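You operate a simulated robot arm through the tools that you are given. There is no shell and no other tool.

The job below is to be done with a simulated two-armed robot. You get a single attempt, and the scene is never put back.

TASK
Stop the lift, shut its air and park the motor plug.
Fine: push the lift emergency stop first; turn the orange valve lever off, seat the plug in the yellow parking socket, then free the brake lever.

The check looks at the end state, three seconds after you hand in, the way a careful person would. Anything else that was tipped, shoved, dropped, spilled or broken makes it a failure.

THE ROBOT
Two 7-joint arms with two-finger parallel grippers on one trunk that stands fixed in place. Base frame: the origin is at the foot of the trunk, x ahead of it, y to its left, z up. Readings come in m, rad, newtons and seconds.
The left shoulder is at [0.02, 0.138, 1.459], the right one opposite. Each reaches about 0.671 m from its shoulder. Payload 1.57 kg a hand.
The tool frame of a hand sits at the grasp point between the pads (the TCP): z along the fingers, y along the line on which they close. The tips reach 0.03 m beyond it. Largest opening 0.08 m; finger width 0.017, thickness 0.012; the body of the gripper, 0.04 by 0.082 m, starts 0.08 m behind the TCP.
Orientation is told as [roll, pitch, yaw] about the base's x, y, z axes, in that order, counted from this pose: with the fingers straight down and closing along the base's y, the tool's x points along the base's -x, its y along +y and its z along -z.

THE INTERFACE
- The arms move only by the tool jog_arm. It takes "left_targets", "right_targets" or both (then of equal length, played together; a hand with none holds still); each is a list of rows, each a list of 7 numbers: the shift along the tool's x, y, z in cm, then the turn, a rotation vector about the tool's x, y, z in rad, then the closure in counts, from 0 (fully open) to 255 (shut). In form: [[dx, dy, dz, rx, ry, rz, hand], ...]. A call has 1 to 20 rows; each row is the pose to reach, as a shift and turn from the pose commanded when the call began, along the tool's axes at that moment. Rows are played at 5 a second. More than 0.05 m and 0.15 rad between two rows, or a gripper value outside its range, and nothing of the call is played. A pose out of reach is approached as far as the arm can. The call stops where the force on the tool passes 90 N (or 10 N more than at its start, if that is more) or the arm is blocked; 0.2 s more then pass. Each finger travels about 0.045 m/s and halts on what it meets, pressing with about 29 N; the grip force reading is that of the motor and also rises with nothing between the fingers. The clock runs only during rows and for 0.2 s after the last one: add rows that repeat a pose to give the fingers time. It gives the time, the measured TCP pose, the force on the tool (base axes), the opening and the grip force at its end, in the units of the frame above (readings bear some noise), with the torque about the TCP (base axes, N m) and any sound that the robot's microphone picked up, and new pictures: "show" is both (left out), scene, wrist or none (wrist: the cameras of the hands that moved).
- Cameras (640 x 400 px; columns grow to the right, rows downward): "scene" is now at [0.1782, -0.0459, 1.3603]; the picture's right is [-0.50, -0.86, 0.00], its down [-0.33, 0.19, -0.93] and it looks along [0.80, -0.47, -0.38] (base axes); focal length 214 px, centre (320, 200). "left" rides on the left gripper at [0.072, 0.007, -0.122] in its tool frame; the picture's right is [-0.09, 1.00, 0.00], its down [-0.84, -0.08, -0.54] and it looks along [-0.54, -0.05, 0.84] (tool axes); focal length 238 px, centre (320, 200). "right" rides on the right gripper at [0.072, -0.007, -0.122] in its tool frame; the picture's right is [0.09, 1.00, 0.00], its down [-0.84, 0.08, -0.54] and it looks along [-0.54, 0.05, 0.84] (tool axes); focal length 238 px, centre (320, 200). There is no depth. A picture from a camera that has moved, and an enlarged one, comes with that camera's place and axes in the base frame and with its lens.
- lift_body(by): slides the trunk up (or, below 0, down) by that many m; the arms and the scene camera ride with it, the base frame stays. It gives what a move gives, with no picture.
- pan_tilt(pan, tilt): turns the head with the scene camera to pan (to the left, within 1.047 rad either way) and tilt (down, from -0.506 to 1.204), counted from straight ahead of the robot. It gives what a move gives, and a new picture of the scene camera.
- close_up(camera, box): a new picture of the part [left, top, right, bottom] of that camera's present view, enlarged. The clock stands still meanwhile.
- finish_job(): hands the job in; it is judged then, once.

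Places have to be worked out from the pictures, the camera data and where the tool is seen. Open the grippers and draw the arms clear of the work before you hand the job in, unless the task says otherwise.

The tools are called after "Request:" by a JSON object that holds its "name" and its "arguments". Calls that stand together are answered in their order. jog_arm: Moves the arms, as the interface text tells. Its arguments: {"type":"object","properties":{"left_targets":{"type":"array"},"right_targets":{"type":"array"},"show":{"type":"string","enum":["both","scene","wrist","none"]}},"required":[]} The other tools are called the same way: lift_body (by) moves the trunk up or down; pan_tilt (pan, tilt) turns the head that bears the scene camera; close_up (camera, box) takes an enlarged picture of a part of a camera's view; finish_job () hands the job in.

At the start:

```text
time: 0.0
left_tcp_pos: [0.3266, -0.0704, 1.3572]
left_tool_rot: [0.002, 0.256, -0.004]
left_contact_force: [0.2, -0.1, -0.3]
left_wrist_torque: [0.02, 0.01, -0.04]
left_opening: 0.0799
left_grasp_force: 0.0
right_tcp_pos: [0.2236, -0.3112, 1.321]
right_tool_rot: [0.001, 0.464, -0.053]
right_contact_force: [0.0, -1.3, 1.1]
right_wrist_torque: [0.03, -0.01, 0.03]
right_opening: 0.08
right_grasp_force: 0.0
trunk travel left (down, up): [-0.834, 0.406]
head pan, tilt (commanded): [-0.529, 0.389]
```

scene: 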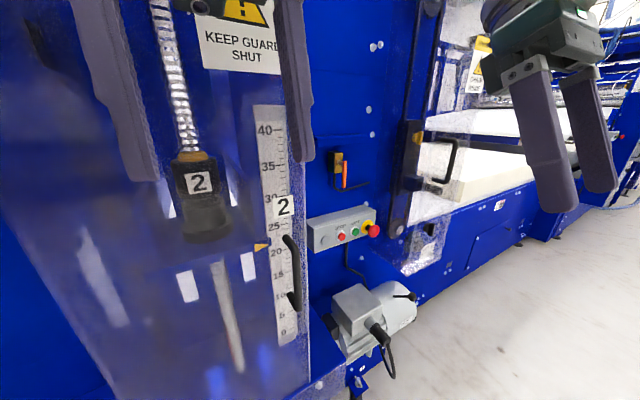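
right: 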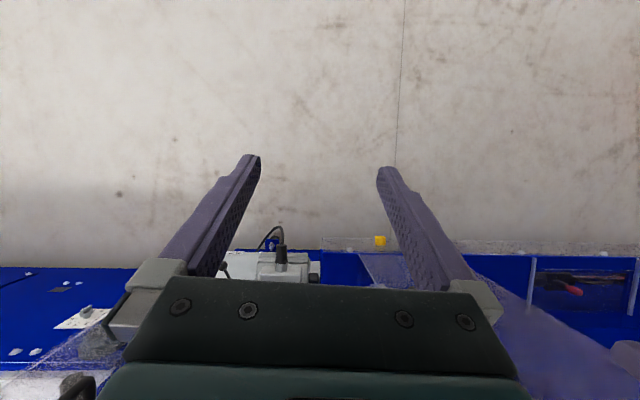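
left: 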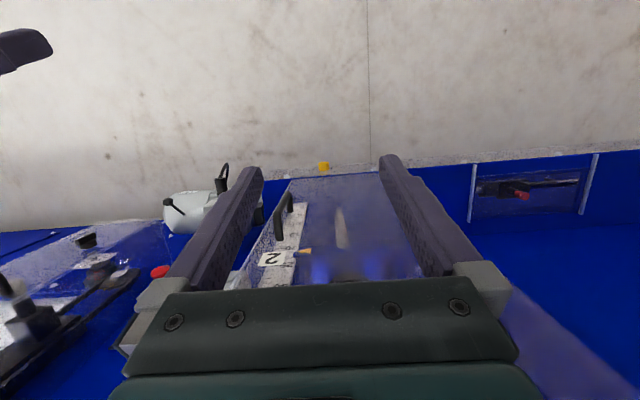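

The first pictures show a blue machine with a control box (red e-stop on yellow), an orange lever above, a motor with a plug, and a yellow thing low down. I'll look closer at the parts before moving anything.

Request:
{"name": "close_up", "arguments": {"camera": "scene", "box": [280, 120, 440, 220]}}

Request:
{"name": "close_up", "arguments": {"camera": "scene", "box": [280, 190, 440, 290]}}

Request:
{"name": "close_up", "arguments": {"camera": "scene", "box": [280, 270, 460, 400]}}

```text
4.00 times, centred on (360, 170) of scene
camera zoom: at [0.1782, -0.0459, 1.3603], right [-0.5, -0.86, 0.0], down [-0.33, 0.19, -0.93], along [0.8, -0.47, -0.38], focal length 858 px, centre (160, 320)
```

zoom: 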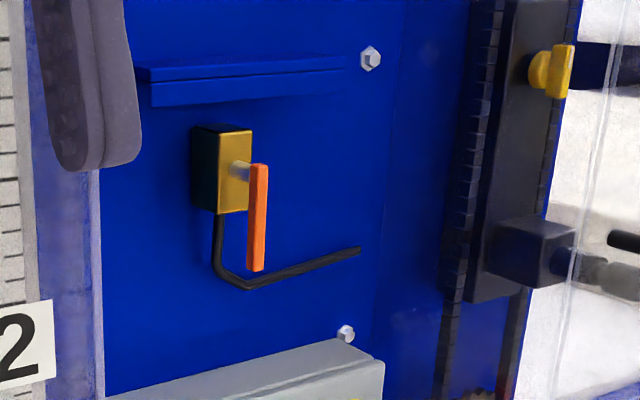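

```text
4.00 times, centred on (360, 240) of scene
camera zoom: at [0.1782, -0.0459, 1.3603], right [-0.5, -0.86, 0.0], down [-0.33, 0.19, -0.93], along [0.8, -0.47, -0.38], focal length 858 px, centre (160, 40)
```

zoom: 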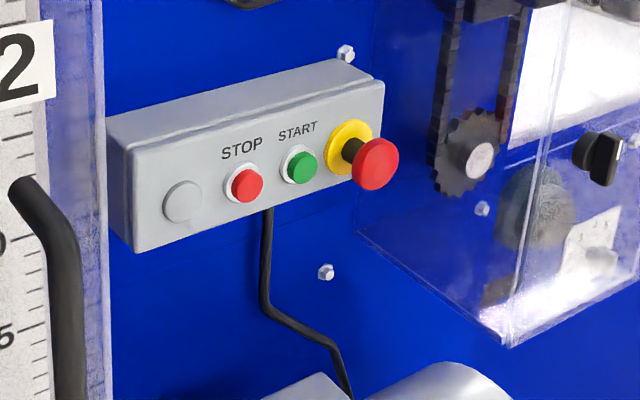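

```text
3.08 times, centred on (370, 335) of scene
camera zoom: at [0.1782, -0.0459, 1.3603], right [-0.5, -0.86, 0.0], down [-0.33, 0.19, -0.93], along [0.8, -0.47, -0.38], focal length 660 px, centre (166, -215)
```

zoom: 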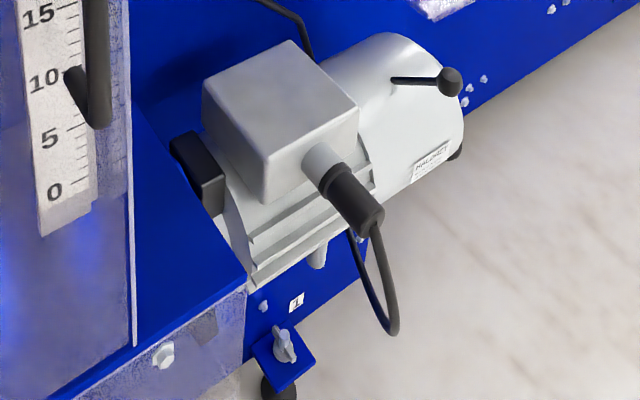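

The e-stop, orange valve lever, motor plug and a ball-ended lever on the motor are visible. I'll pan the head around for the yellow socket and any lookalikes.

Request:
{"name": "pan_tilt", "arguments": {"pan": -0.529, "tilt": 0.9}}

Request:
{"name": "pan_tilt", "arguments": {"pan": 0.1, "tilt": 0.7}}

Request:
{"name": "pan_tilt", "arguments": {"pan": 0.1, "tilt": 0.1}}

Request:
{"name": "pan_tilt", "arguments": {"pan": -1.04, "tilt": 0.5}}

```text
time: 0.9
left_tcp_pos: [0.3256, -0.0687, 1.3557]
left_tool_rot: [0.002, 0.254, -0.001]
left_contact_force: [0.8, -1.1, 0.0]
left_wrist_torque: [0.01, 0.02, -0.01]
left_opening: 0.08
left_grasp_force: 0.0
right_tcp_pos: [0.2234, -0.3117, 1.3218]
right_tool_rot: [-0.002, 0.465, -0.055]
right_contact_force: [1.1, 0.1, -0.1]
right_wrist_torque: [-0.02, -0.01, -0.01]
right_opening: 0.0801
right_grasp_force: 0.0
trunk travel left (down, up): [-0.834, 0.406]
head pan, tilt (commanded): [-0.529, 0.901]
camera scene: at [0.1633, -0.0372, 1.3163], right [-0.5, -0.86, 0.0], down [-0.68, 0.4, -0.62], along [0.54, -0.31, -0.78], focal length 214 px, centre (320, 200)
```

scene: 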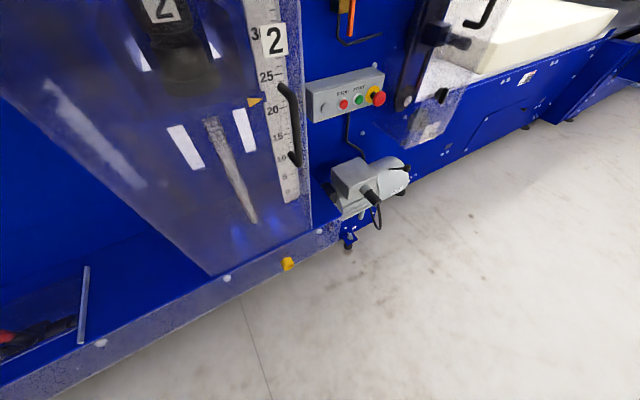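

```text
time: 2.0
left_tcp_pos: [0.3243, -0.0682, 1.3567]
left_tool_rot: [0.003, 0.257, -0.002]
left_contact_force: [-0.3, -0.3, -0.5]
left_wrist_torque: [0.0, 0.03, 0.01]
left_opening: 0.0802
left_grasp_force: 0.0
right_tcp_pos: [0.2231, -0.311, 1.3199]
right_tool_rot: [-0.002, 0.464, -0.056]
right_contact_force: [-0.1, -0.1, 0.6]
right_wrist_torque: [0.01, 0.0, 0.0]
right_opening: 0.0802
right_grasp_force: 0.0
trunk travel left (down, up): [-0.834, 0.406]
head pan, tilt (commanded): [0.099, 0.7]
camera scene: at [0.1826, 0.0093, 1.3324], right [0.1, -1.0, 0.0], down [-0.64, -0.06, -0.76], along [0.76, 0.08, -0.64], focal length 214 px, centre (320, 200)
```

scene: 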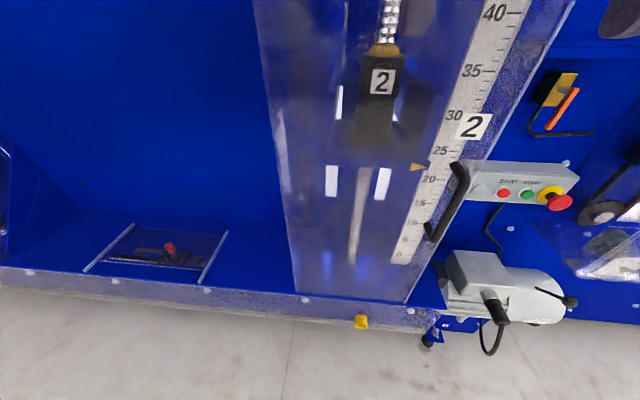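

```text
time: 3.0
left_tcp_pos: [0.327, -0.0695, 1.3567]
left_tool_rot: [0.002, 0.257, -0.003]
left_contact_force: [-0.5, 0.3, 0.1]
left_wrist_torque: [0.01, -0.01, 0.02]
left_opening: 0.0799
left_grasp_force: 0.0
right_tcp_pos: [0.2234, -0.3124, 1.3217]
right_tool_rot: [-0.002, 0.464, -0.056]
right_contact_force: [0.2, -0.8, 0.4]
right_wrist_torque: [0.02, -0.02, 0.01]
right_opening: 0.0801
right_grasp_force: 0.0
trunk travel left (down, up): [-0.834, 0.406]
head pan, tilt (commanded): [0.099, 0.099]
camera scene: at [0.1896, 0.01, 1.3871], right [0.1, -1.0, 0.0], down [-0.1, -0.01, -0.99], along [0.99, 0.1, -0.1], focal length 214 px, centre (320, 200)
```

scene: 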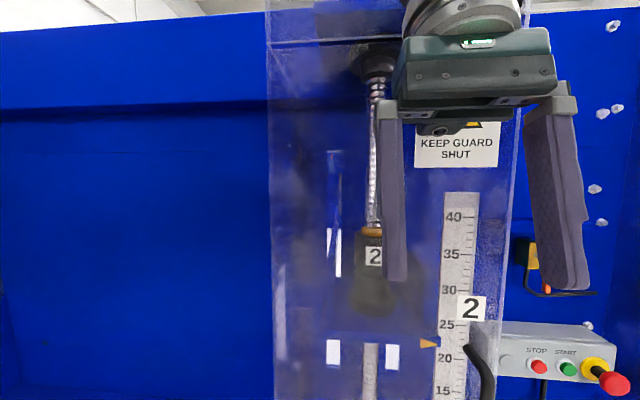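

```text
time: 4.3
left_tcp_pos: [0.3259, -0.0679, 1.3552]
left_tool_rot: [0.004, 0.259, -0.001]
left_contact_force: [0.6, 0.5, -0.1]
left_wrist_torque: [0.0, -0.02, -0.03]
left_opening: 0.0803
left_grasp_force: 0.1
right_tcp_pos: [0.2227, -0.311, 1.3209]
right_tool_rot: [-0.002, 0.465, -0.054]
right_contact_force: [0.4, -0.5, 0.5]
right_wrist_torque: [-0.02, 0.01, -0.01]
right_opening: 0.0801
right_grasp_force: 0.1
trunk travel left (down, up): [-0.834, 0.406]
head pan, tilt (commanded): [-1.04, 0.499]
camera scene: at [0.1442, -0.0775, 1.3502], right [-0.86, -0.51, 0.0], down [-0.24, 0.41, -0.88], along [0.44, -0.76, -0.48], focal length 214 px, centre (320, 200)
```

scene: 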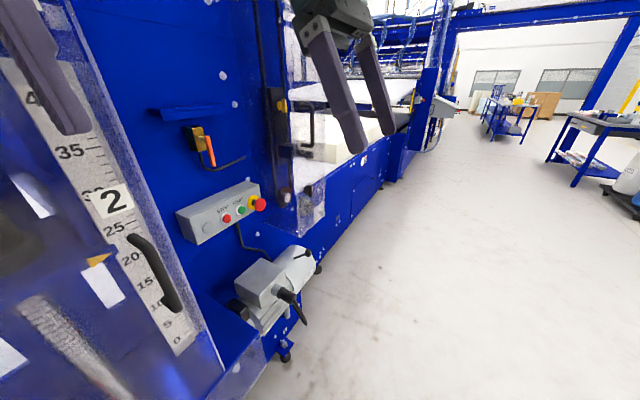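

I place the e-stop knob near [0.58, -0.47, 1.03], the valve near [0.58, -0.35, 1.2] and the yellow socket near [0.43, -0.08, 0.69]. The left hand sits close in front of the guard, so I first move it back and to the left, clear of everything, before lowering the trunk.

Request:
{"name": "jog_arm", "arguments": {"left_targets": [[0.9, 3.8, 0.6, 0, 0.02, 0, 0], [1.8, 7.6, 1.2, 0, 0.04, 0, 0], [2.7, 11.4, 1.8, 0, 0.06, 0, 0], [3.6, 15.2, 2.4, 0, 0.08, 0, 0], [4.5, 19.0, 3.0, 0, 0.1, 0, 0], [5.4, 22.8, 3.6, 0, 0.12, 0, 0], [6.3, 26.6, 4.2, 0, 0.14, 0, 0], [7.2, 30.4, 4.8, 0, 0.16, 0, 0], [8.1, 34.2, 5.4, 0, 0.18, 0, 0], [9.0, 38.0, 6.0, 0, 0.2, 0, 0]], "show": "none"}}

Request:
{"name": "close_up", "arguments": {"camera": "scene", "box": [160, 100, 340, 210]}}

Request:
{"name": "close_up", "arguments": {"camera": "scene", "box": [200, 220, 360, 360]}}

```text
time: 6.5
left_tcp_pos: [0.2218, 0.313, 1.3189]
left_tool_rot: [-0.002, 0.463, -0.004]
left_contact_force: [0.5, 0.2, 0.4]
left_wrist_torque: [-0.01, -0.02, 0.0]
left_opening: 0.0798
left_grasp_force: 0.1
right_tcp_pos: [0.2234, -0.3114, 1.3216]
right_tool_rot: [-0.002, 0.464, -0.053]
right_contact_force: [0.9, -0.9, -0.6]
right_wrist_torque: [0.01, 0.05, -0.05]
right_opening: 0.0801
right_grasp_force: 0.1
trunk travel left (down, up): [-0.834, 0.406]
head pan, tilt (commanded): [-1.04, 0.499]
```

```text
3.56 times, centred on (250, 155) of scene
camera zoom: at [0.1441, -0.0776, 1.3501], right [-0.86, -0.51, 0.0], down [-0.24, 0.41, -0.88], along [0.44, -0.76, -0.48], focal length 763 px, centre (569, 360)
```

zoom: 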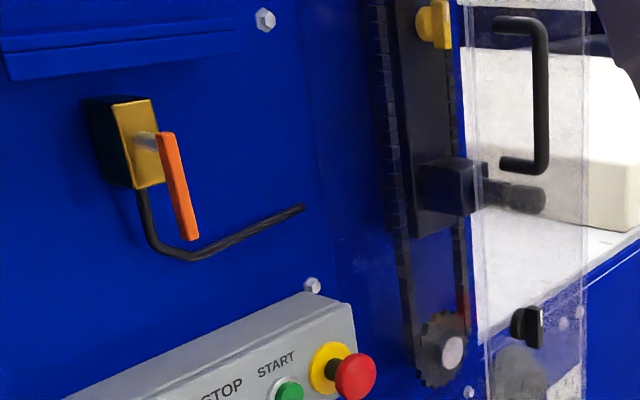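

```text
2.86 times, centred on (280, 290) of scene
camera zoom: at [0.1441, -0.0776, 1.3501], right [-0.86, -0.51, 0.0], down [-0.24, 0.41, -0.88], along [0.44, -0.76, -0.48], focal length 613 px, centre (434, -57)
```

zoom: 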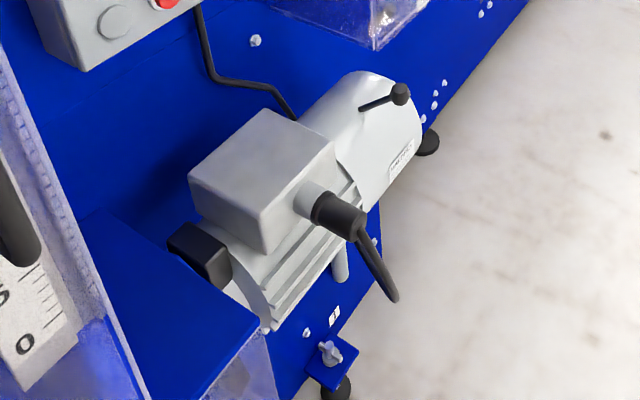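

The left hand is out of the way at y=+0.31. Now I lower the trunk 0.3 m so that the right shoulder (z≈1.16) suits the e-stop and valve, and look again.

Request:
{"name": "lift_body", "arguments": {"by": -0.3}}

Request:
{"name": "pan_tilt", "arguments": {"pan": -0.7, "tilt": 0.2}}

Request:
{"name": "close_up", "arguments": {"camera": "scene", "box": [240, 140, 400, 240]}}

```text
time: 9.5
left_tcp_pos: [0.2216, 0.3117, 1.0198]
left_tool_rot: [0.003, 0.462, 0.001]
left_contact_force: [-0.2, -0.9, -0.3]
left_wrist_torque: [0.03, 0.01, 0.0]
left_opening: 0.0802
left_grasp_force: 0.2
right_tcp_pos: [0.2232, -0.3113, 1.0205]
right_tool_rot: [-0.001, 0.463, -0.054]
right_contact_force: [-0.5, 0.4, 0.1]
right_wrist_torque: [-0.02, -0.02, 0.01]
right_opening: 0.0804
right_grasp_force: 0.0
trunk travel left (down, up): [-0.534, 0.706]
head pan, tilt (commanded): [-1.04, 0.499]
```

```text
time: 10.3
left_tcp_pos: [0.2214, 0.3113, 1.0202]
left_tool_rot: [0.001, 0.462, 0.003]
left_contact_force: [0.1, 0.3, 0.0]
left_wrist_torque: [0.01, 0.02, -0.02]
left_opening: 0.0799
left_grasp_force: 0.1
right_tcp_pos: [0.2226, -0.3126, 1.0217]
right_tool_rot: [-0.003, 0.464, -0.054]
right_contact_force: [-0.8, 0.4, -0.7]
right_wrist_torque: [0.01, -0.01, -0.02]
right_opening: 0.0801
right_grasp_force: 0.1
trunk travel left (down, up): [-0.534, 0.706]
head pan, tilt (commanded): [-0.7, 0.201]
camera scene: at [0.1693, -0.0592, 1.0778], right [-0.64, -0.76, 0.0], down [-0.15, 0.13, -0.98], along [0.75, -0.63, -0.2], focal length 214 px, centre (320, 200)
```

scene: 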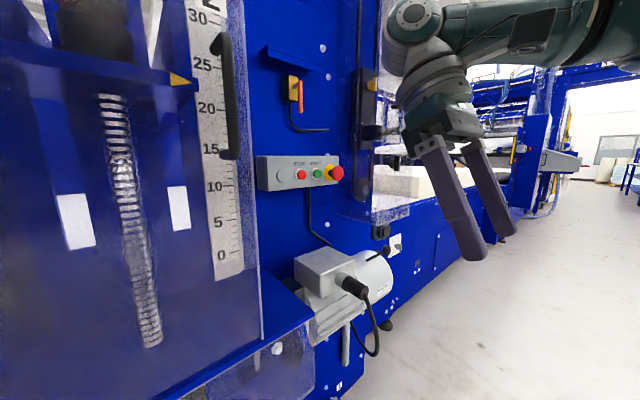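

```text
4.00 times, centred on (320, 190) of scene
camera zoom: at [0.1693, -0.0592, 1.0778], right [-0.64, -0.76, 0.0], down [-0.15, 0.13, -0.98], along [0.75, -0.63, -0.2], focal length 858 px, centre (320, 240)
```

zoom: 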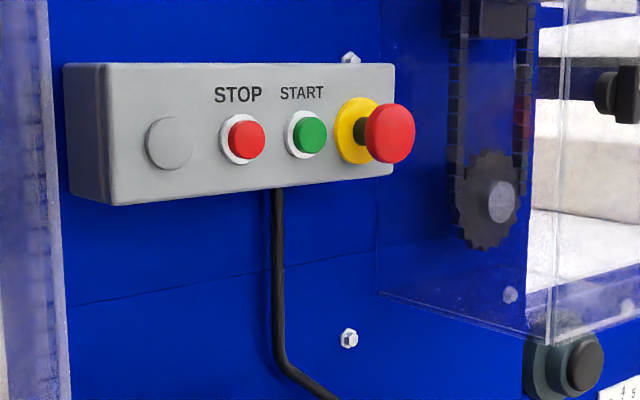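

The e-stop cap triangulates to about [0.577, -0.464, 1.034], pressing along +x. I take close-ups of the valve and motor from this lower view.

Request:
{"name": "close_up", "arguments": {"camera": "scene", "box": [240, 50, 400, 150]}}

Request:
{"name": "close_up", "arguments": {"camera": "scene", "box": [280, 220, 440, 320]}}

Request:
{"name": "close_up", "arguments": {"camera": "scene", "box": [260, 300, 420, 400]}}

Request:
{"name": "close_up", "arguments": {"camera": "right", "box": [160, 140, 480, 340]}}

```text
4.00 times, centred on (320, 100) of scene
camera zoom: at [0.1693, -0.0592, 1.0778], right [-0.64, -0.76, 0.0], down [-0.15, 0.13, -0.98], along [0.75, -0.63, -0.2], focal length 858 px, centre (320, 600)
```

zoom: 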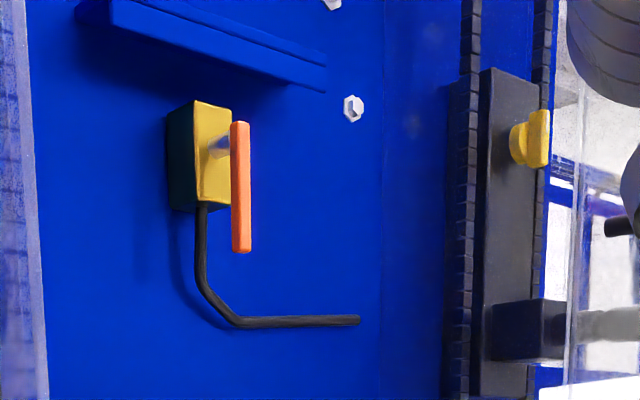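

```text
4.00 times, centred on (360, 270) of scene
camera zoom: at [0.1693, -0.0592, 1.0778], right [-0.64, -0.76, 0.0], down [-0.15, 0.13, -0.98], along [0.75, -0.63, -0.2], focal length 858 px, centre (160, -80)
```

zoom: 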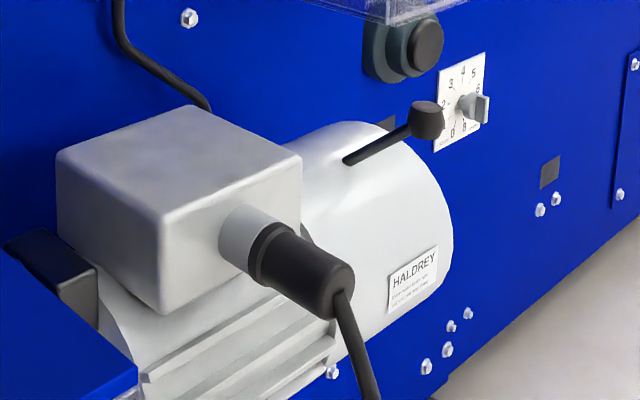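

```text
4.00 times, centred on (340, 350) of scene
camera zoom: at [0.1693, -0.0592, 1.0778], right [-0.64, -0.76, 0.0], down [-0.15, 0.13, -0.98], along [0.75, -0.63, -0.2], focal length 858 px, centre (240, -400)
```

zoom: 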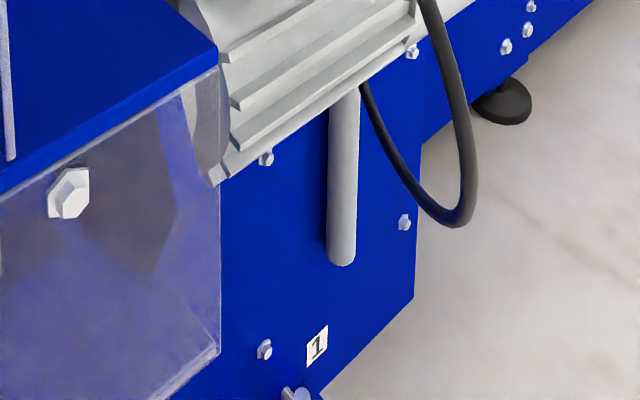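

```text
2.00 times, centred on (320, 240) of right
camera zoom: at [0.2133, -0.3175, 1.1627], right [-0.03, 1.0, 0.04], down [0.99, 0.02, 0.11], along [0.11, 0.04, -0.99], focal length 477 px, centre (320, 120)
```

zoom: 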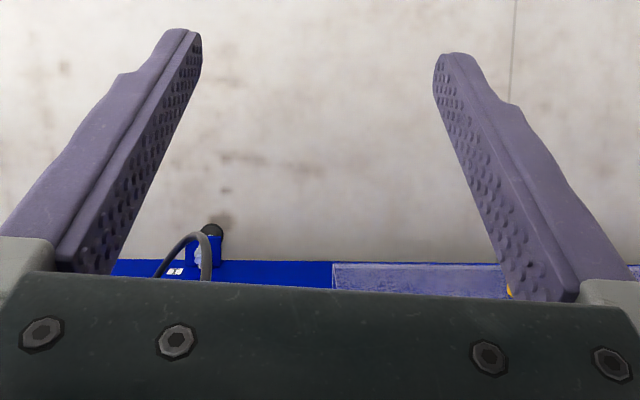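

The valve lever runs from z≈1.247 down to z≈1.177 at x≈0.607, y≈-0.368, with its pivot near the top. I now swing the right hand so the fingers point ahead (+x), closing them, and bring it to about [0.42, -0.46, 1.03], in front of the e-stop.

Request:
{"name": "jog_arm", "arguments": {"right_targets": [[-1.27, -0.98, -0.73, 0, -0.145, 0, 60], [-2.54, -1.96, -1.46, 0, -0.29, 0, 120], [-3.81, -2.94, -2.19, 0, -0.435, 0, 180], [-5.08, -3.92, -2.92, 0, -0.58, 0, 255], [-6.35, -4.9, -3.65, 0, -0.725, 0, 255], [-7.62, -5.88, -4.38, 0, -0.87, 0, 255], [-8.89, -6.86, -5.11, 0, -1.015, 0, 255], [-10.16, -7.84, -5.84, 0, -1.16, 0, 255], [-11.43, -8.82, -6.57, 0, -1.305, 0, 255], [-12.7, -9.8, -7.3, 0, -1.45, 0, 255], [-13.97, -10.78, -8.03, 0, -1.595, 0, 255], [-15.24, -11.76, -8.76, 0, -1.74, 0, 255], [-16.51, -12.74, -9.49, 0, -1.885, 0, 255], [-17.75, -13.74, -10.22, 0, -2.03, 0, 255]]}}

```text
time: 13.3
left_tcp_pos: [0.223, 0.311, 1.0199]
left_tool_rot: [0.0, 0.463, 0.003]
left_contact_force: [-0.1, -0.2, 0.3]
left_wrist_torque: [-0.02, -0.01, 0.01]
left_opening: 0.0799
left_grasp_force: 0.1
right_tcp_pos: [0.4128, -0.4751, 1.0264]
right_tool_rot: [-0.181, -1.467, 0.045]
right_contact_force: [0.6, -0.4, 0.1]
right_wrist_torque: [-0.03, 0.02, 0.03]
right_opening: 0.0
right_grasp_force: 21.4
right hand out of reach, approached as far as the arm can: row 14
trunk travel left (down, up): [-0.534, 0.706]
head pan, tilt (commanded): [-0.7, 0.201]
camera scene: at [0.1701, -0.0599, 1.0781], right [-0.64, -0.76, 0.0], down [-0.15, 0.13, -0.98], along [0.75, -0.63, -0.2], focal length 214 px, centre (320, 200)
camera right: at [0.285, -0.4653, 0.9678], right [0.12, 0.99, -0.11], down [-0.44, 0.15, 0.89], along [0.89, -0.06, 0.45], focal length 238 px, centre (320, 200)
```

scene: 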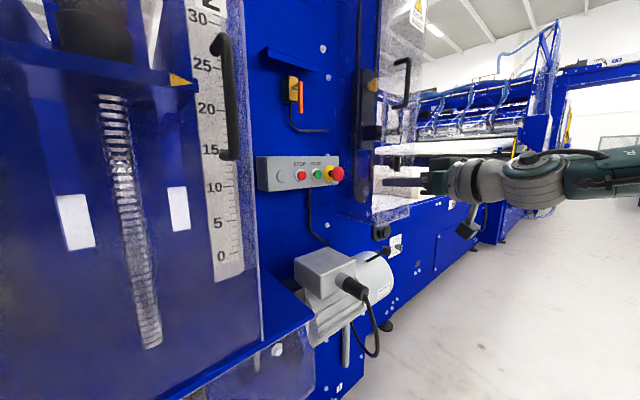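
right: 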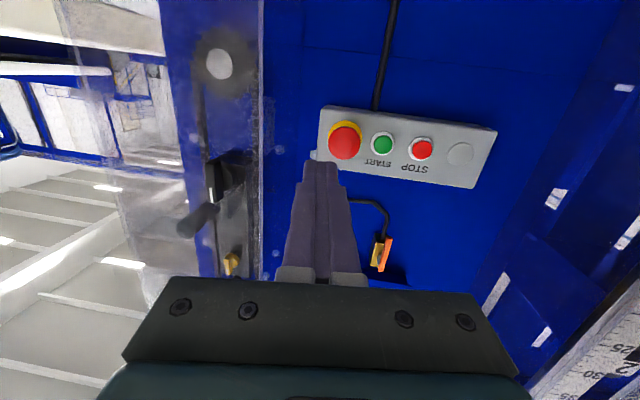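

The right hand now points ahead, tip at about x=0.44, level with the e-stop. I advance part way to line up with the cap and check.

Request:
{"name": "jog_arm", "arguments": {"right_targets": [[-0.7, 0.9, 2.5, 0, 0, 0, 255], [-1.4, 1.8, 5.0, 0, 0, 0, 255], [-2.2, 2.7, 7.5, 0, 0, 0, 255]]}}

```text
time: 14.2
left_tcp_pos: [0.2218, 0.3117, 1.0198]
left_tool_rot: [0.003, 0.462, 0.002]
left_contact_force: [-0.3, -0.4, -0.3]
left_wrist_torque: [-0.01, 0.07, 0.02]
left_opening: 0.0797
left_grasp_force: 0.1
right_tcp_pos: [0.4962, -0.437, 1.0556]
right_tool_rot: [-0.753, -1.568, 0.7]
right_contact_force: [-0.1, 0.0, -0.4]
right_wrist_torque: [-0.01, 0.03, 0.0]
right_opening: 0.0002
right_grasp_force: 21.2
trunk travel left (down, up): [-0.534, 0.706]
head pan, tilt (commanded): [-0.7, 0.201]
camera scene: at [0.1694, -0.059, 1.0778], right [-0.64, -0.76, 0.0], down [-0.15, 0.13, -0.98], along [0.75, -0.63, -0.2], focal length 214 px, centre (320, 200)
camera right: at [0.3746, -0.4374, 0.984], right [0.05, 0.99, -0.09], down [-0.54, 0.11, 0.84], along [0.84, 0.01, 0.54], focal length 238 px, centre (320, 200)
```

scene: 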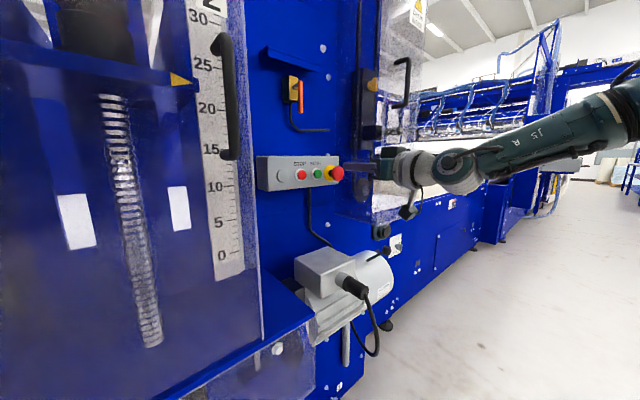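
right: 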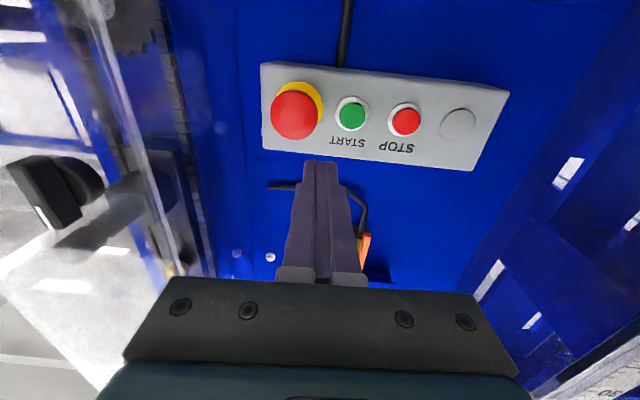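

The tool axes are now clean (tool z ≈ +x, tool x ≈ down), and the wrist view confirms the cap at about [0.577, -0.465, 1.033]. I shift 2.2 cm down and 2.3 cm right to line the fingertips up, then go forward to just short of the cap.

Request:
{"name": "jog_arm", "arguments": {"right_targets": [[1.1, -1.2, 0, 0, 0, 0, 255], [2.2, -2.3, 0.5, 0, 0, 0, 255], [2.2, -2.3, 2.5, 0, 0, 0, 255], [2.2, -2.3, 4.0, 0, 0, 0, 255]]}}

Request:
{"name": "close_up", "arguments": {"camera": "scene", "box": [280, 130, 420, 220]}}

```text
time: 15.2
left_tcp_pos: [0.2225, 0.312, 1.0207]
left_tool_rot: [0.002, 0.465, 0.002]
left_contact_force: [0.5, 0.6, 0.2]
left_wrist_torque: [0.0, 0.0, -0.01]
left_opening: 0.0801
left_grasp_force: 0.0
right_tcp_pos: [0.5402, -0.4492, 1.0401]
right_tool_rot: [-1.049, -1.542, 0.985]
right_contact_force: [-3.4, -2.0, -1.6]
right_wrist_torque: [-0.01, 0.08, -0.06]
right_opening: 0.0003
right_grasp_force: 21.5
right hand out of reach, approached as far as the arm can: row 3, 4
trunk travel left (down, up): [-0.534, 0.706]
head pan, tilt (commanded): [-0.7, 0.201]
camera scene: at [0.1685, -0.0593, 1.0776], right [-0.64, -0.76, 0.0], down [-0.15, 0.13, -0.98], along [0.75, -0.63, -0.2], focal length 214 px, centre (320, 200)
camera right: at [0.4173, -0.4498, 0.9698], right [0.06, 0.99, -0.12], down [-0.52, 0.13, 0.84], along [0.85, 0.01, 0.53], focal length 238 px, centre (320, 200)
```

scene: 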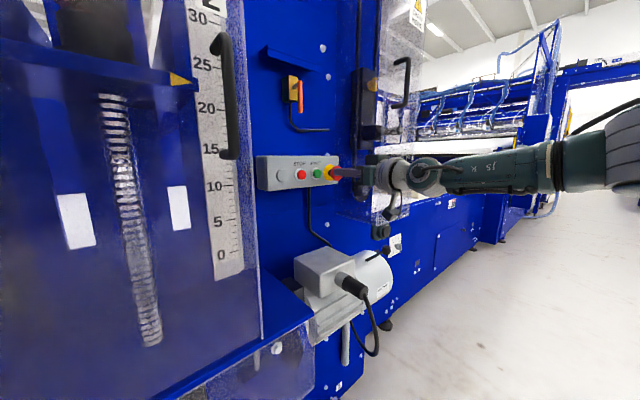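
right: 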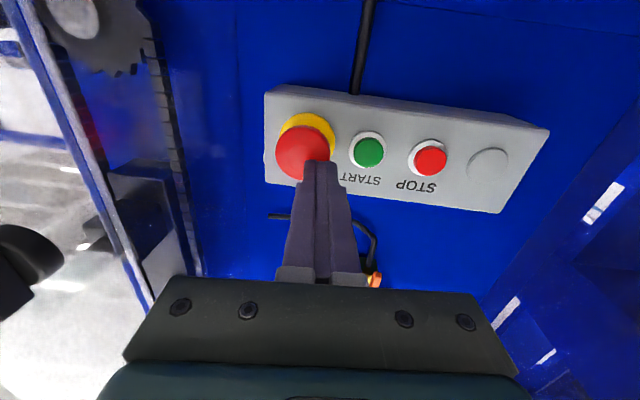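

```text
4.44 times, centred on (350, 175) of scene
camera zoom: at [0.1685, -0.0593, 1.0776], right [-0.64, -0.76, 0.0], down [-0.15, 0.13, -0.98], along [0.75, -0.63, -0.2], focal length 953 px, centre (187, 311)
```

zoom: 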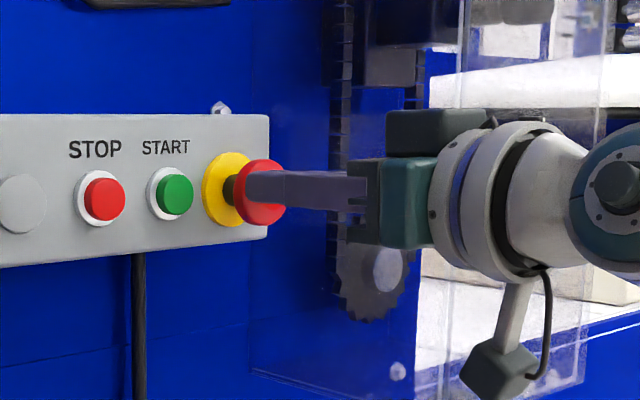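

The arm is at its reach limit with the fingers straight ahead, so I back off, yaw the hand about 0.3 rad to the right (along the line from the shoulder), and come to just in front of the cap again.

Request:
{"name": "jog_arm", "arguments": {"right_targets": [[0, 0, -3, 0, 0, 0, 255], [0, 0.3, -3, 0.15, 0, 0, 255], [0, 0.56, -2, 0.3, 0, 0, 255], [0, 0.56, -1, 0.3, 0, 0, 255]]}}

Request:
{"name": "close_up", "arguments": {"camera": "scene", "box": [280, 130, 420, 220]}}

```text
time: 16.1
left_tcp_pos: [0.2221, 0.3128, 1.0202]
left_tool_rot: [0.003, 0.46, 0.002]
left_contact_force: [0.6, 0.0, -0.7]
left_wrist_torque: [-0.03, 0.02, 0.0]
left_opening: 0.0801
left_grasp_force: 0.0
right_tcp_pos: [0.5261, -0.4549, 1.0337]
right_tool_rot: [-0.627, -1.567, 0.273]
right_contact_force: [0.1, 0.4, -0.2]
right_wrist_torque: [-0.01, -0.01, -0.02]
right_opening: 0.0002
right_grasp_force: 21.2
trunk travel left (down, up): [-0.534, 0.706]
head pan, tilt (commanded): [-0.7, 0.201]
camera scene: at [0.1694, -0.0591, 1.0778], right [-0.64, -0.76, 0.0], down [-0.15, 0.13, -0.98], along [0.75, -0.63, -0.2], focal length 214 px, centre (320, 200)
camera right: at [0.409, -0.4193, 0.9622], right [0.35, 0.93, -0.09], down [-0.48, 0.26, 0.84], along [0.81, -0.24, 0.54], focal length 238 px, centre (320, 200)
```

scene: 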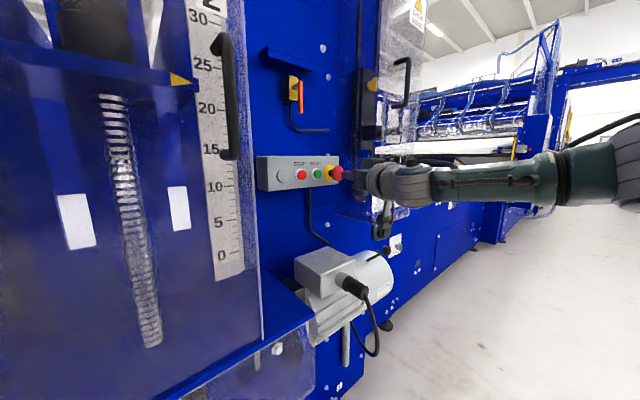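
right: 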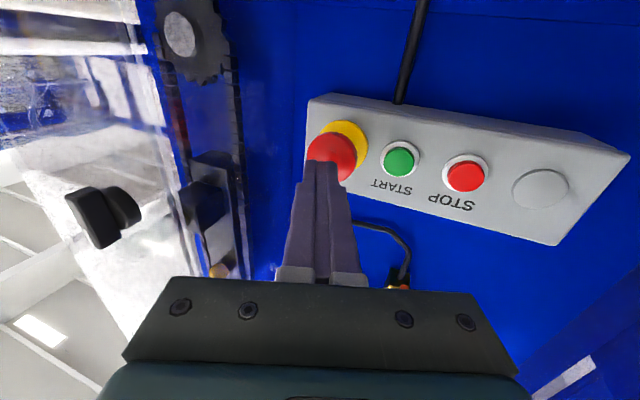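

```text
4.44 times, centred on (350, 175) of scene
camera zoom: at [0.1694, -0.0591, 1.0778], right [-0.64, -0.76, 0.0], down [-0.15, 0.13, -0.98], along [0.75, -0.63, -0.2], focal length 953 px, centre (187, 311)
```

zoom: 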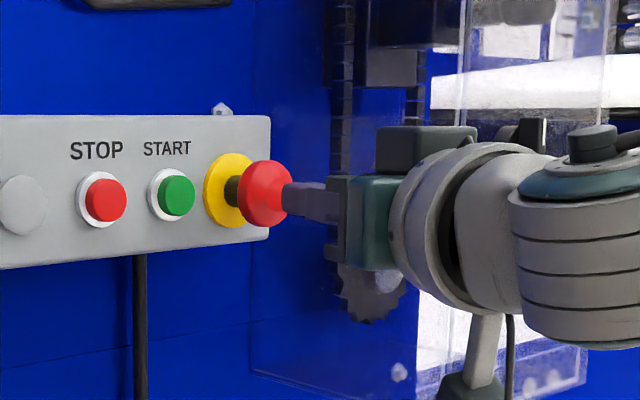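

The tip is now right in front of the red cap at about [0.554, -0.465, 1.034]. I push straight along +x in small steps.

Request:
{"name": "jog_arm", "arguments": {"right_targets": [[0, 0.51, 1.41, 0, 0, 0, 255], [0, 0.75, 2.07, 0, 0, 0, 255], [0, 0.89, 2.44, 0, 0, 0, 255], [0, 1.03, 2.82, 0, 0, 0, 255], [0, 1.16, 3.2, 0, 0, 0, 255]]}}

Request:
{"name": "close_up", "arguments": {"camera": "scene", "box": [280, 130, 420, 220]}}

```text
time: 17.2
left_tcp_pos: [0.212, 0.3127, 1.0174]
left_tool_rot: [0.006, 0.478, 0.002]
left_contact_force: [-0.2, -1.0, 0.1]
left_wrist_torque: [-0.01, 0.03, 0.0]
left_opening: 0.08
left_grasp_force: 0.2
right_tcp_pos: [0.5445, -0.4561, 1.0324]
right_tool_rot: [-1.322, -1.564, 0.962]
right_contact_force: [-73.5, 16.7, 11.0]
right_wrist_torque: [-0.05, -0.45, 0.47]
right_opening: 0.0002
right_grasp_force: 21.9
trunk travel left (down, up): [-0.534, 0.706]
head pan, tilt (commanded): [-0.7, 0.201]
stopped in row 5 (right hand): the force on the tool passed its limit at 96 N (the readings are from after the stop); the commanded pose is now the measured one
camera scene: at [0.16, -0.0574, 1.0757], right [-0.64, -0.76, 0.01], down [-0.16, 0.13, -0.98], along [0.75, -0.63, -0.21], focal length 214 px, centre (320, 200)
camera right: at [0.4288, -0.4205, 0.9615], right [0.35, 0.93, -0.1], down [-0.48, 0.27, 0.84], along [0.81, -0.25, 0.54], focal length 238 px, centre (320, 200)
```

scene: 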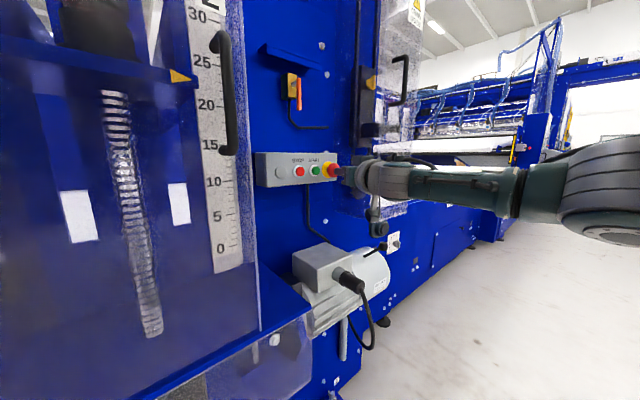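
right: 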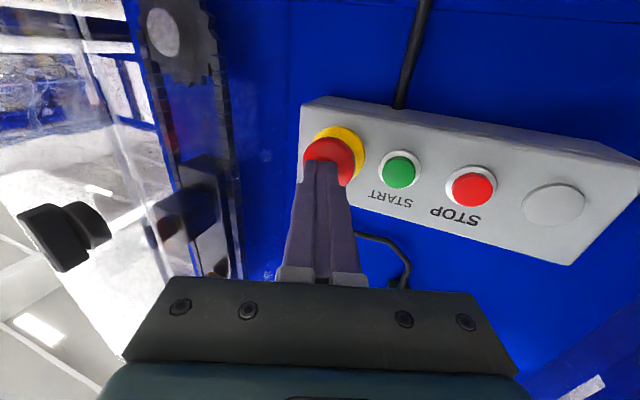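

```text
4.44 times, centred on (350, 175) of scene
camera zoom: at [0.16, -0.0574, 1.0757], right [-0.64, -0.76, 0.01], down [-0.16, 0.13, -0.98], along [0.75, -0.63, -0.21], focal length 953 px, centre (187, 311)
```

zoom: 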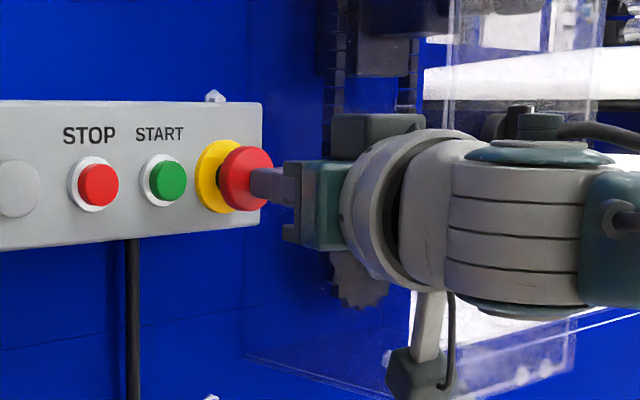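

The push met 96 N and the cap seems to have moved in. I back off 3 cm and check whether it stays latched.

Request:
{"name": "jog_arm", "arguments": {"right_targets": [[0, -0.34, -0.94, 0, 0, 0, 255], [0, -1.03, -2.82, 0, 0, 0, 255], [0, -1.03, -2.82, 0, 0, 0, 255]]}}

Request:
{"name": "close_up", "arguments": {"camera": "scene", "box": [280, 130, 420, 220]}}

```text
time: 18.0
left_tcp_pos: [0.2229, 0.3112, 1.0197]
left_tool_rot: [0.002, 0.464, 0.003]
left_contact_force: [0.0, 0.2, 0.3]
left_wrist_torque: [0.03, 0.02, -0.02]
left_opening: 0.0797
left_grasp_force: 0.1
right_tcp_pos: [0.5261, -0.4572, 1.039]
right_tool_rot: [-2.814, -1.562, 2.458]
right_contact_force: [-0.7, 0.5, -0.2]
right_wrist_torque: [-0.01, -0.01, -0.01]
right_opening: 0.0
right_grasp_force: 21.3
trunk travel left (down, up): [-0.534, 0.706]
head pan, tilt (commanded): [-0.7, 0.201]
camera scene: at [0.1695, -0.0592, 1.0778], right [-0.64, -0.76, 0.0], down [-0.15, 0.13, -0.98], along [0.75, -0.63, -0.2], focal length 214 px, centre (320, 200)
camera right: at [0.4106, -0.4205, 0.9656], right [0.35, 0.93, -0.09], down [-0.49, 0.27, 0.83], along [0.8, -0.24, 0.55], focal length 238 px, centre (320, 200)
```

scene: 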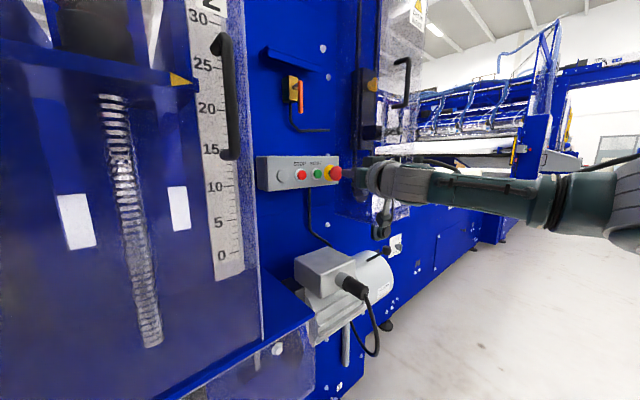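
right: 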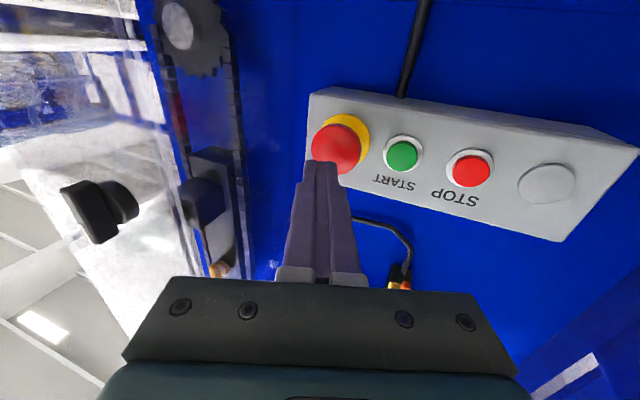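

```text
4.44 times, centred on (350, 175) of scene
camera zoom: at [0.1695, -0.0592, 1.0778], right [-0.64, -0.76, 0.0], down [-0.15, 0.13, -0.98], along [0.75, -0.63, -0.2], focal length 953 px, centre (187, 311)
```

zoom: 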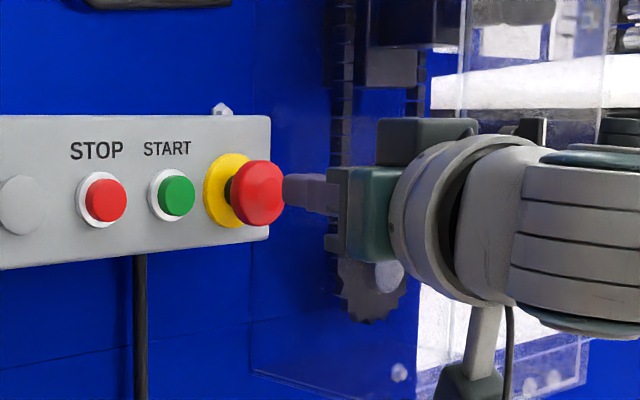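

The cap looks a few mm deeper than before. I take the same close-up as before the push to compare exactly.

Request:
{"name": "close_up", "arguments": {"camera": "scene", "box": [240, 140, 400, 240]}}

Request:
{"name": "close_up", "arguments": {"camera": "scene", "box": [315, 155, 355, 190]}}

```text
4.00 times, centred on (320, 190) of scene
camera zoom: at [0.1695, -0.0592, 1.0778], right [-0.64, -0.76, 0.0], down [-0.15, 0.13, -0.98], along [0.75, -0.63, -0.2], focal length 858 px, centre (320, 240)
```

zoom: 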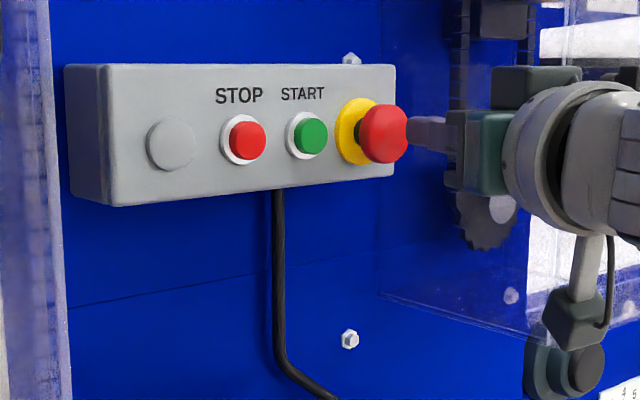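

```text
11.43 times, centred on (335, 172) of scene
camera zoom: at [0.1695, -0.0592, 1.0778], right [-0.64, -0.76, 0.0], down [-0.15, 0.13, -0.98], along [0.75, -0.63, -0.2], focal length 2451 px, centre (149, 514)
```

zoom: 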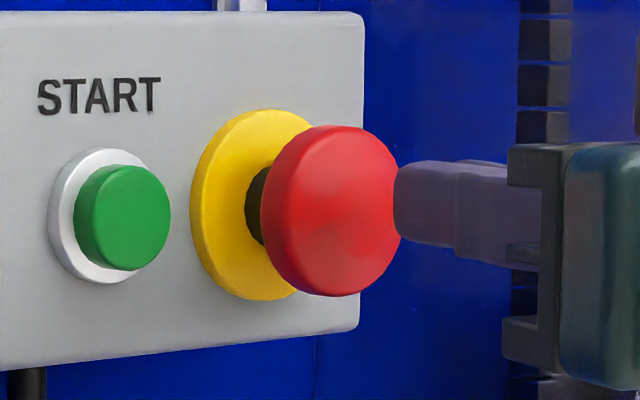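

Comparing the same crop, the cap has stayed about 6–7 mm in after release (it over-travelled slightly, then held), so the e-stop is latched. Next the valve: I back off, rise to z≈1.19 and open the fingers about 3 cm to straddle the lever's lower end.

Request:
{"name": "jog_arm", "arguments": {"right_targets": [[0, 0, -2.5, 0, 0, 0, 255], [-4, 1, -4.5, 0, 0, 0, 220], [-8, 2, -5.1, 0, 0, 0, 160], [-12, 3, -5.1, 0, 0, 0, 160], [-15.2, 4.1, -5.1, 0, 0, 0, 160]]}}

Request:
{"name": "close_up", "arguments": {"camera": "right", "box": [200, 60, 440, 210]}}

Request:
{"name": "close_up", "arguments": {"camera": "scene", "box": [260, 60, 400, 150]}}

```text
time: 19.2
left_tcp_pos: [0.2224, 0.3121, 1.0205]
left_tool_rot: [0.003, 0.465, 0.002]
left_contact_force: [0.2, 0.8, 0.6]
left_wrist_torque: [0.0, -0.01, 0.0]
left_opening: 0.0799
left_grasp_force: 0.0
right_tcp_pos: [0.4907, -0.3996, 1.1899]
right_tool_rot: [-2.55, -1.564, 2.193]
right_contact_force: [-0.3, 0.1, -0.5]
right_wrist_torque: [0.02, 0.0, 0.01]
right_opening: 0.0299
right_grasp_force: 0.0
trunk travel left (down, up): [-0.534, 0.706]
head pan, tilt (commanded): [-0.7, 0.201]
camera scene: at [0.1694, -0.0591, 1.0778], right [-0.64, -0.76, 0.0], down [-0.15, 0.13, -0.98], along [0.75, -0.63, -0.2], focal length 214 px, centre (320, 200)
camera right: at [0.374, -0.3648, 1.1179], right [0.35, 0.93, -0.1], down [-0.48, 0.27, 0.83], along [0.8, -0.24, 0.54], focal length 238 px, centre (320, 200)
```

scene: 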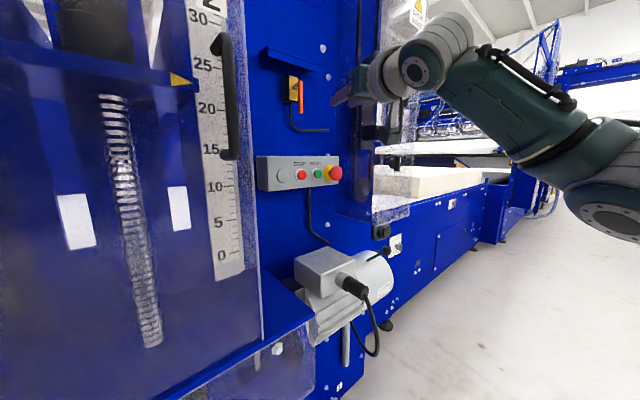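
right: 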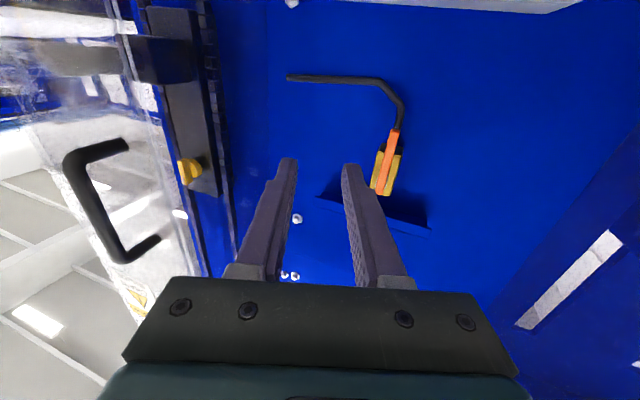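

```text
2.67 times, centred on (320, 135) of right
camera zoom: at [0.374, -0.3648, 1.1179], right [0.35, 0.93, -0.1], down [-0.48, 0.27, 0.83], along [0.8, -0.24, 0.54], focal length 636 px, centre (320, 373)
```

zoom: 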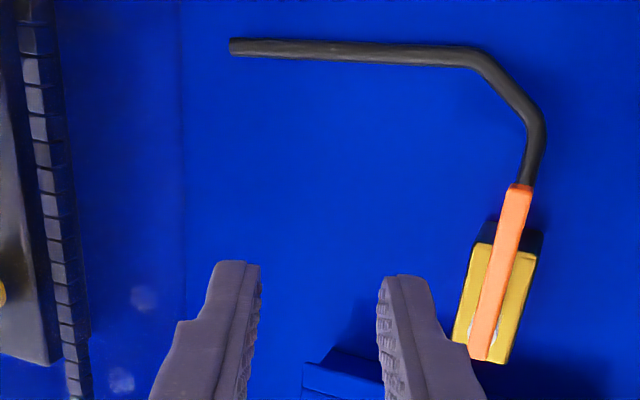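

```text
4.44 times, centred on (330, 105) of scene
camera zoom: at [0.1694, -0.0591, 1.0778], right [-0.64, -0.76, 0.0], down [-0.15, 0.13, -0.98], along [0.75, -0.63, -0.2], focal length 953 px, centre (276, 622)
```

zoom: 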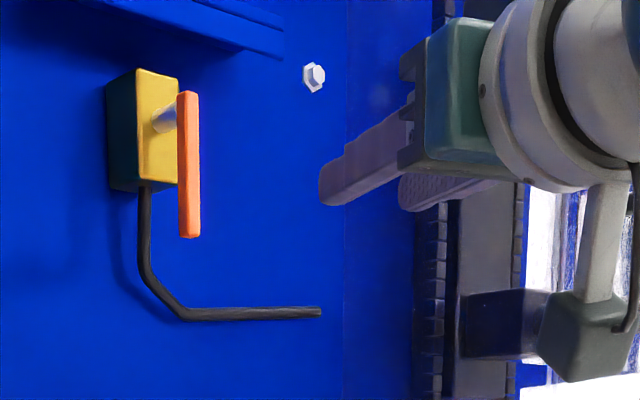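

The wrist view agrees on the lever at y≈-0.369, bottom end z≈1.176. I move sideways to line the fingers up on it along the hand's own axis and approach to a few cm short.

Request:
{"name": "jog_arm", "arguments": {"right_targets": [[0.1, 2.3, 0.7, 0, 0, 0, 160], [0.2, 4.7, 1.4, 0, 0, 0, 160], [0.27, 7.03, 2.0, 0, 0, 0, 160], [0.27, 7.03, 4.5, 0, 0, 0, 160]], "show": "wrist"}}

Request:
{"name": "close_up", "arguments": {"camera": "scene", "box": [240, 60, 380, 150]}}

```text
time: 20.2
left_tcp_pos: [0.2229, 0.313, 1.0195]
left_tool_rot: [0.002, 0.464, 0.001]
left_contact_force: [1.1, 0.0, -0.1]
left_wrist_torque: [-0.01, -0.01, -0.01]
left_opening: 0.0799
left_grasp_force: 0.1
right_tcp_pos: [0.559, -0.3479, 1.1869]
right_tool_rot: [-2.706, -1.562, 2.351]
right_contact_force: [0.6, -0.4, -0.3]
right_wrist_torque: [0.02, -0.04, -0.01]
right_opening: 0.0297
right_grasp_force: 0.0
trunk travel left (down, up): [-0.534, 0.706]
head pan, tilt (commanded): [-0.7, 0.201]
camera right: at [0.4425, -0.3132, 1.1148], right [0.35, 0.93, -0.1], down [-0.49, 0.27, 0.83], along [0.8, -0.24, 0.55], focal length 238 px, centre (320, 200)
```

right: 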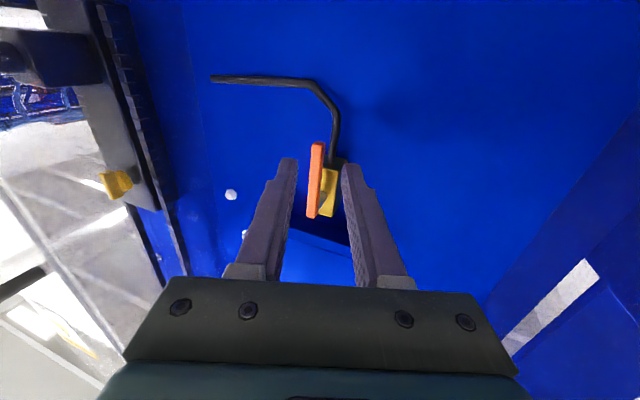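

```text
4.44 times, centred on (310, 105) of scene
camera zoom: at [0.1694, -0.0591, 1.0779], right [-0.64, -0.76, 0.0], down [-0.15, 0.13, -0.98], along [0.75, -0.63, -0.2], focal length 953 px, centre (364, 622)
```

zoom: 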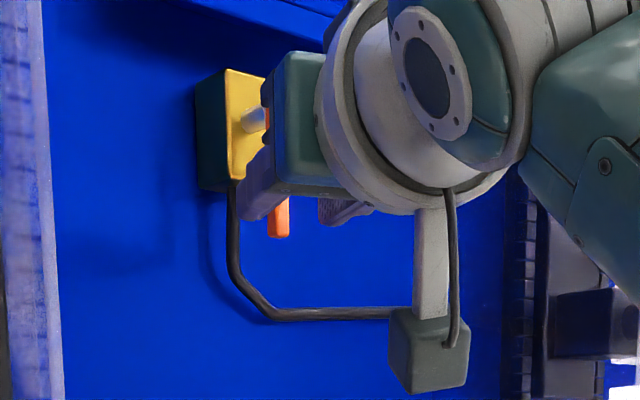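

The lever sits between the open fingers in the wrist view. I advance 3 cm along the finger axis so the pads straddle its lower part.

Request:
{"name": "jog_arm", "arguments": {"right_targets": [[0, 0, 1.5, 0, 0, 0, 160], [0, 0, 3.0, 0, 0, 0, 160]], "show": "wrist"}}

Request:
{"name": "close_up", "arguments": {"camera": "scene", "box": [240, 60, 380, 150]}}

Request:
{"name": "close_up", "arguments": {"camera": "right", "box": [220, 100, 420, 225]}}

```text
time: 20.8
left_tcp_pos: [0.2208, 0.3127, 1.0194]
left_tool_rot: [0.002, 0.465, 0.0]
left_contact_force: [0.2, 0.1, 0.7]
left_wrist_torque: [0.03, -0.04, -0.03]
left_opening: 0.0802
left_grasp_force: 0.1
right_tcp_pos: [0.5866, -0.3611, 1.1891]
right_tool_rot: [-2.735, -1.562, 2.378]
right_contact_force: [0.6, -0.7, -0.6]
right_wrist_torque: [0.01, 0.01, 0.02]
right_opening: 0.0298
right_grasp_force: 0.0
trunk travel left (down, up): [-0.534, 0.706]
head pan, tilt (commanded): [-0.7, 0.201]
camera right: at [0.4701, -0.3249, 1.1157], right [0.35, 0.93, -0.1], down [-0.49, 0.27, 0.83], along [0.8, -0.24, 0.55], focal length 238 px, centre (320, 200)
```

right: 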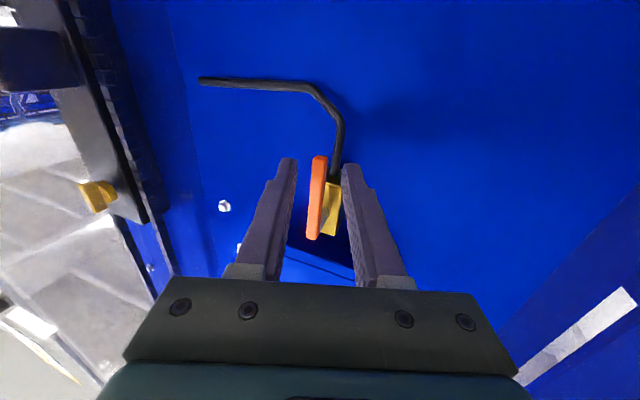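

```text
4.44 times, centred on (310, 105) of scene
camera zoom: at [0.1694, -0.0591, 1.0778], right [-0.64, -0.76, 0.0], down [-0.15, 0.13, -0.98], along [0.75, -0.63, -0.2], focal length 953 px, centre (364, 622)
```

zoom: 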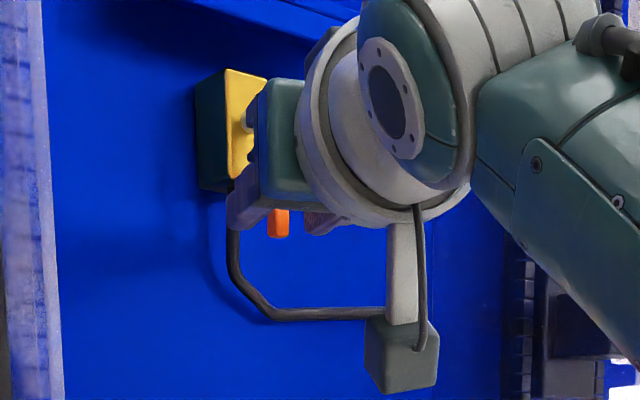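

```text
3.20 times, centred on (320, 162) of right
camera zoom: at [0.4701, -0.3249, 1.1157], right [0.35, 0.93, -0.1], down [-0.49, 0.27, 0.83], along [0.8, -0.24, 0.55], focal length 763 px, centre (320, 320)
```

zoom: 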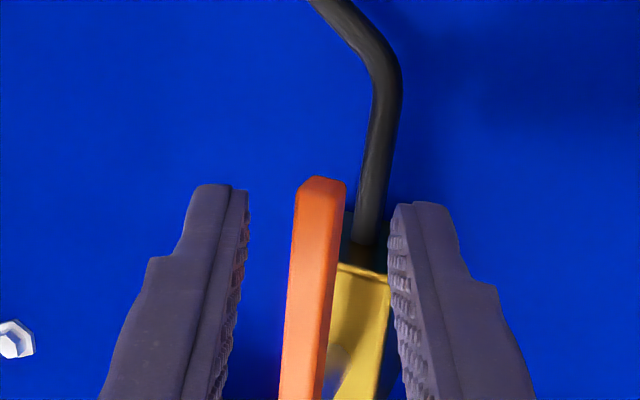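

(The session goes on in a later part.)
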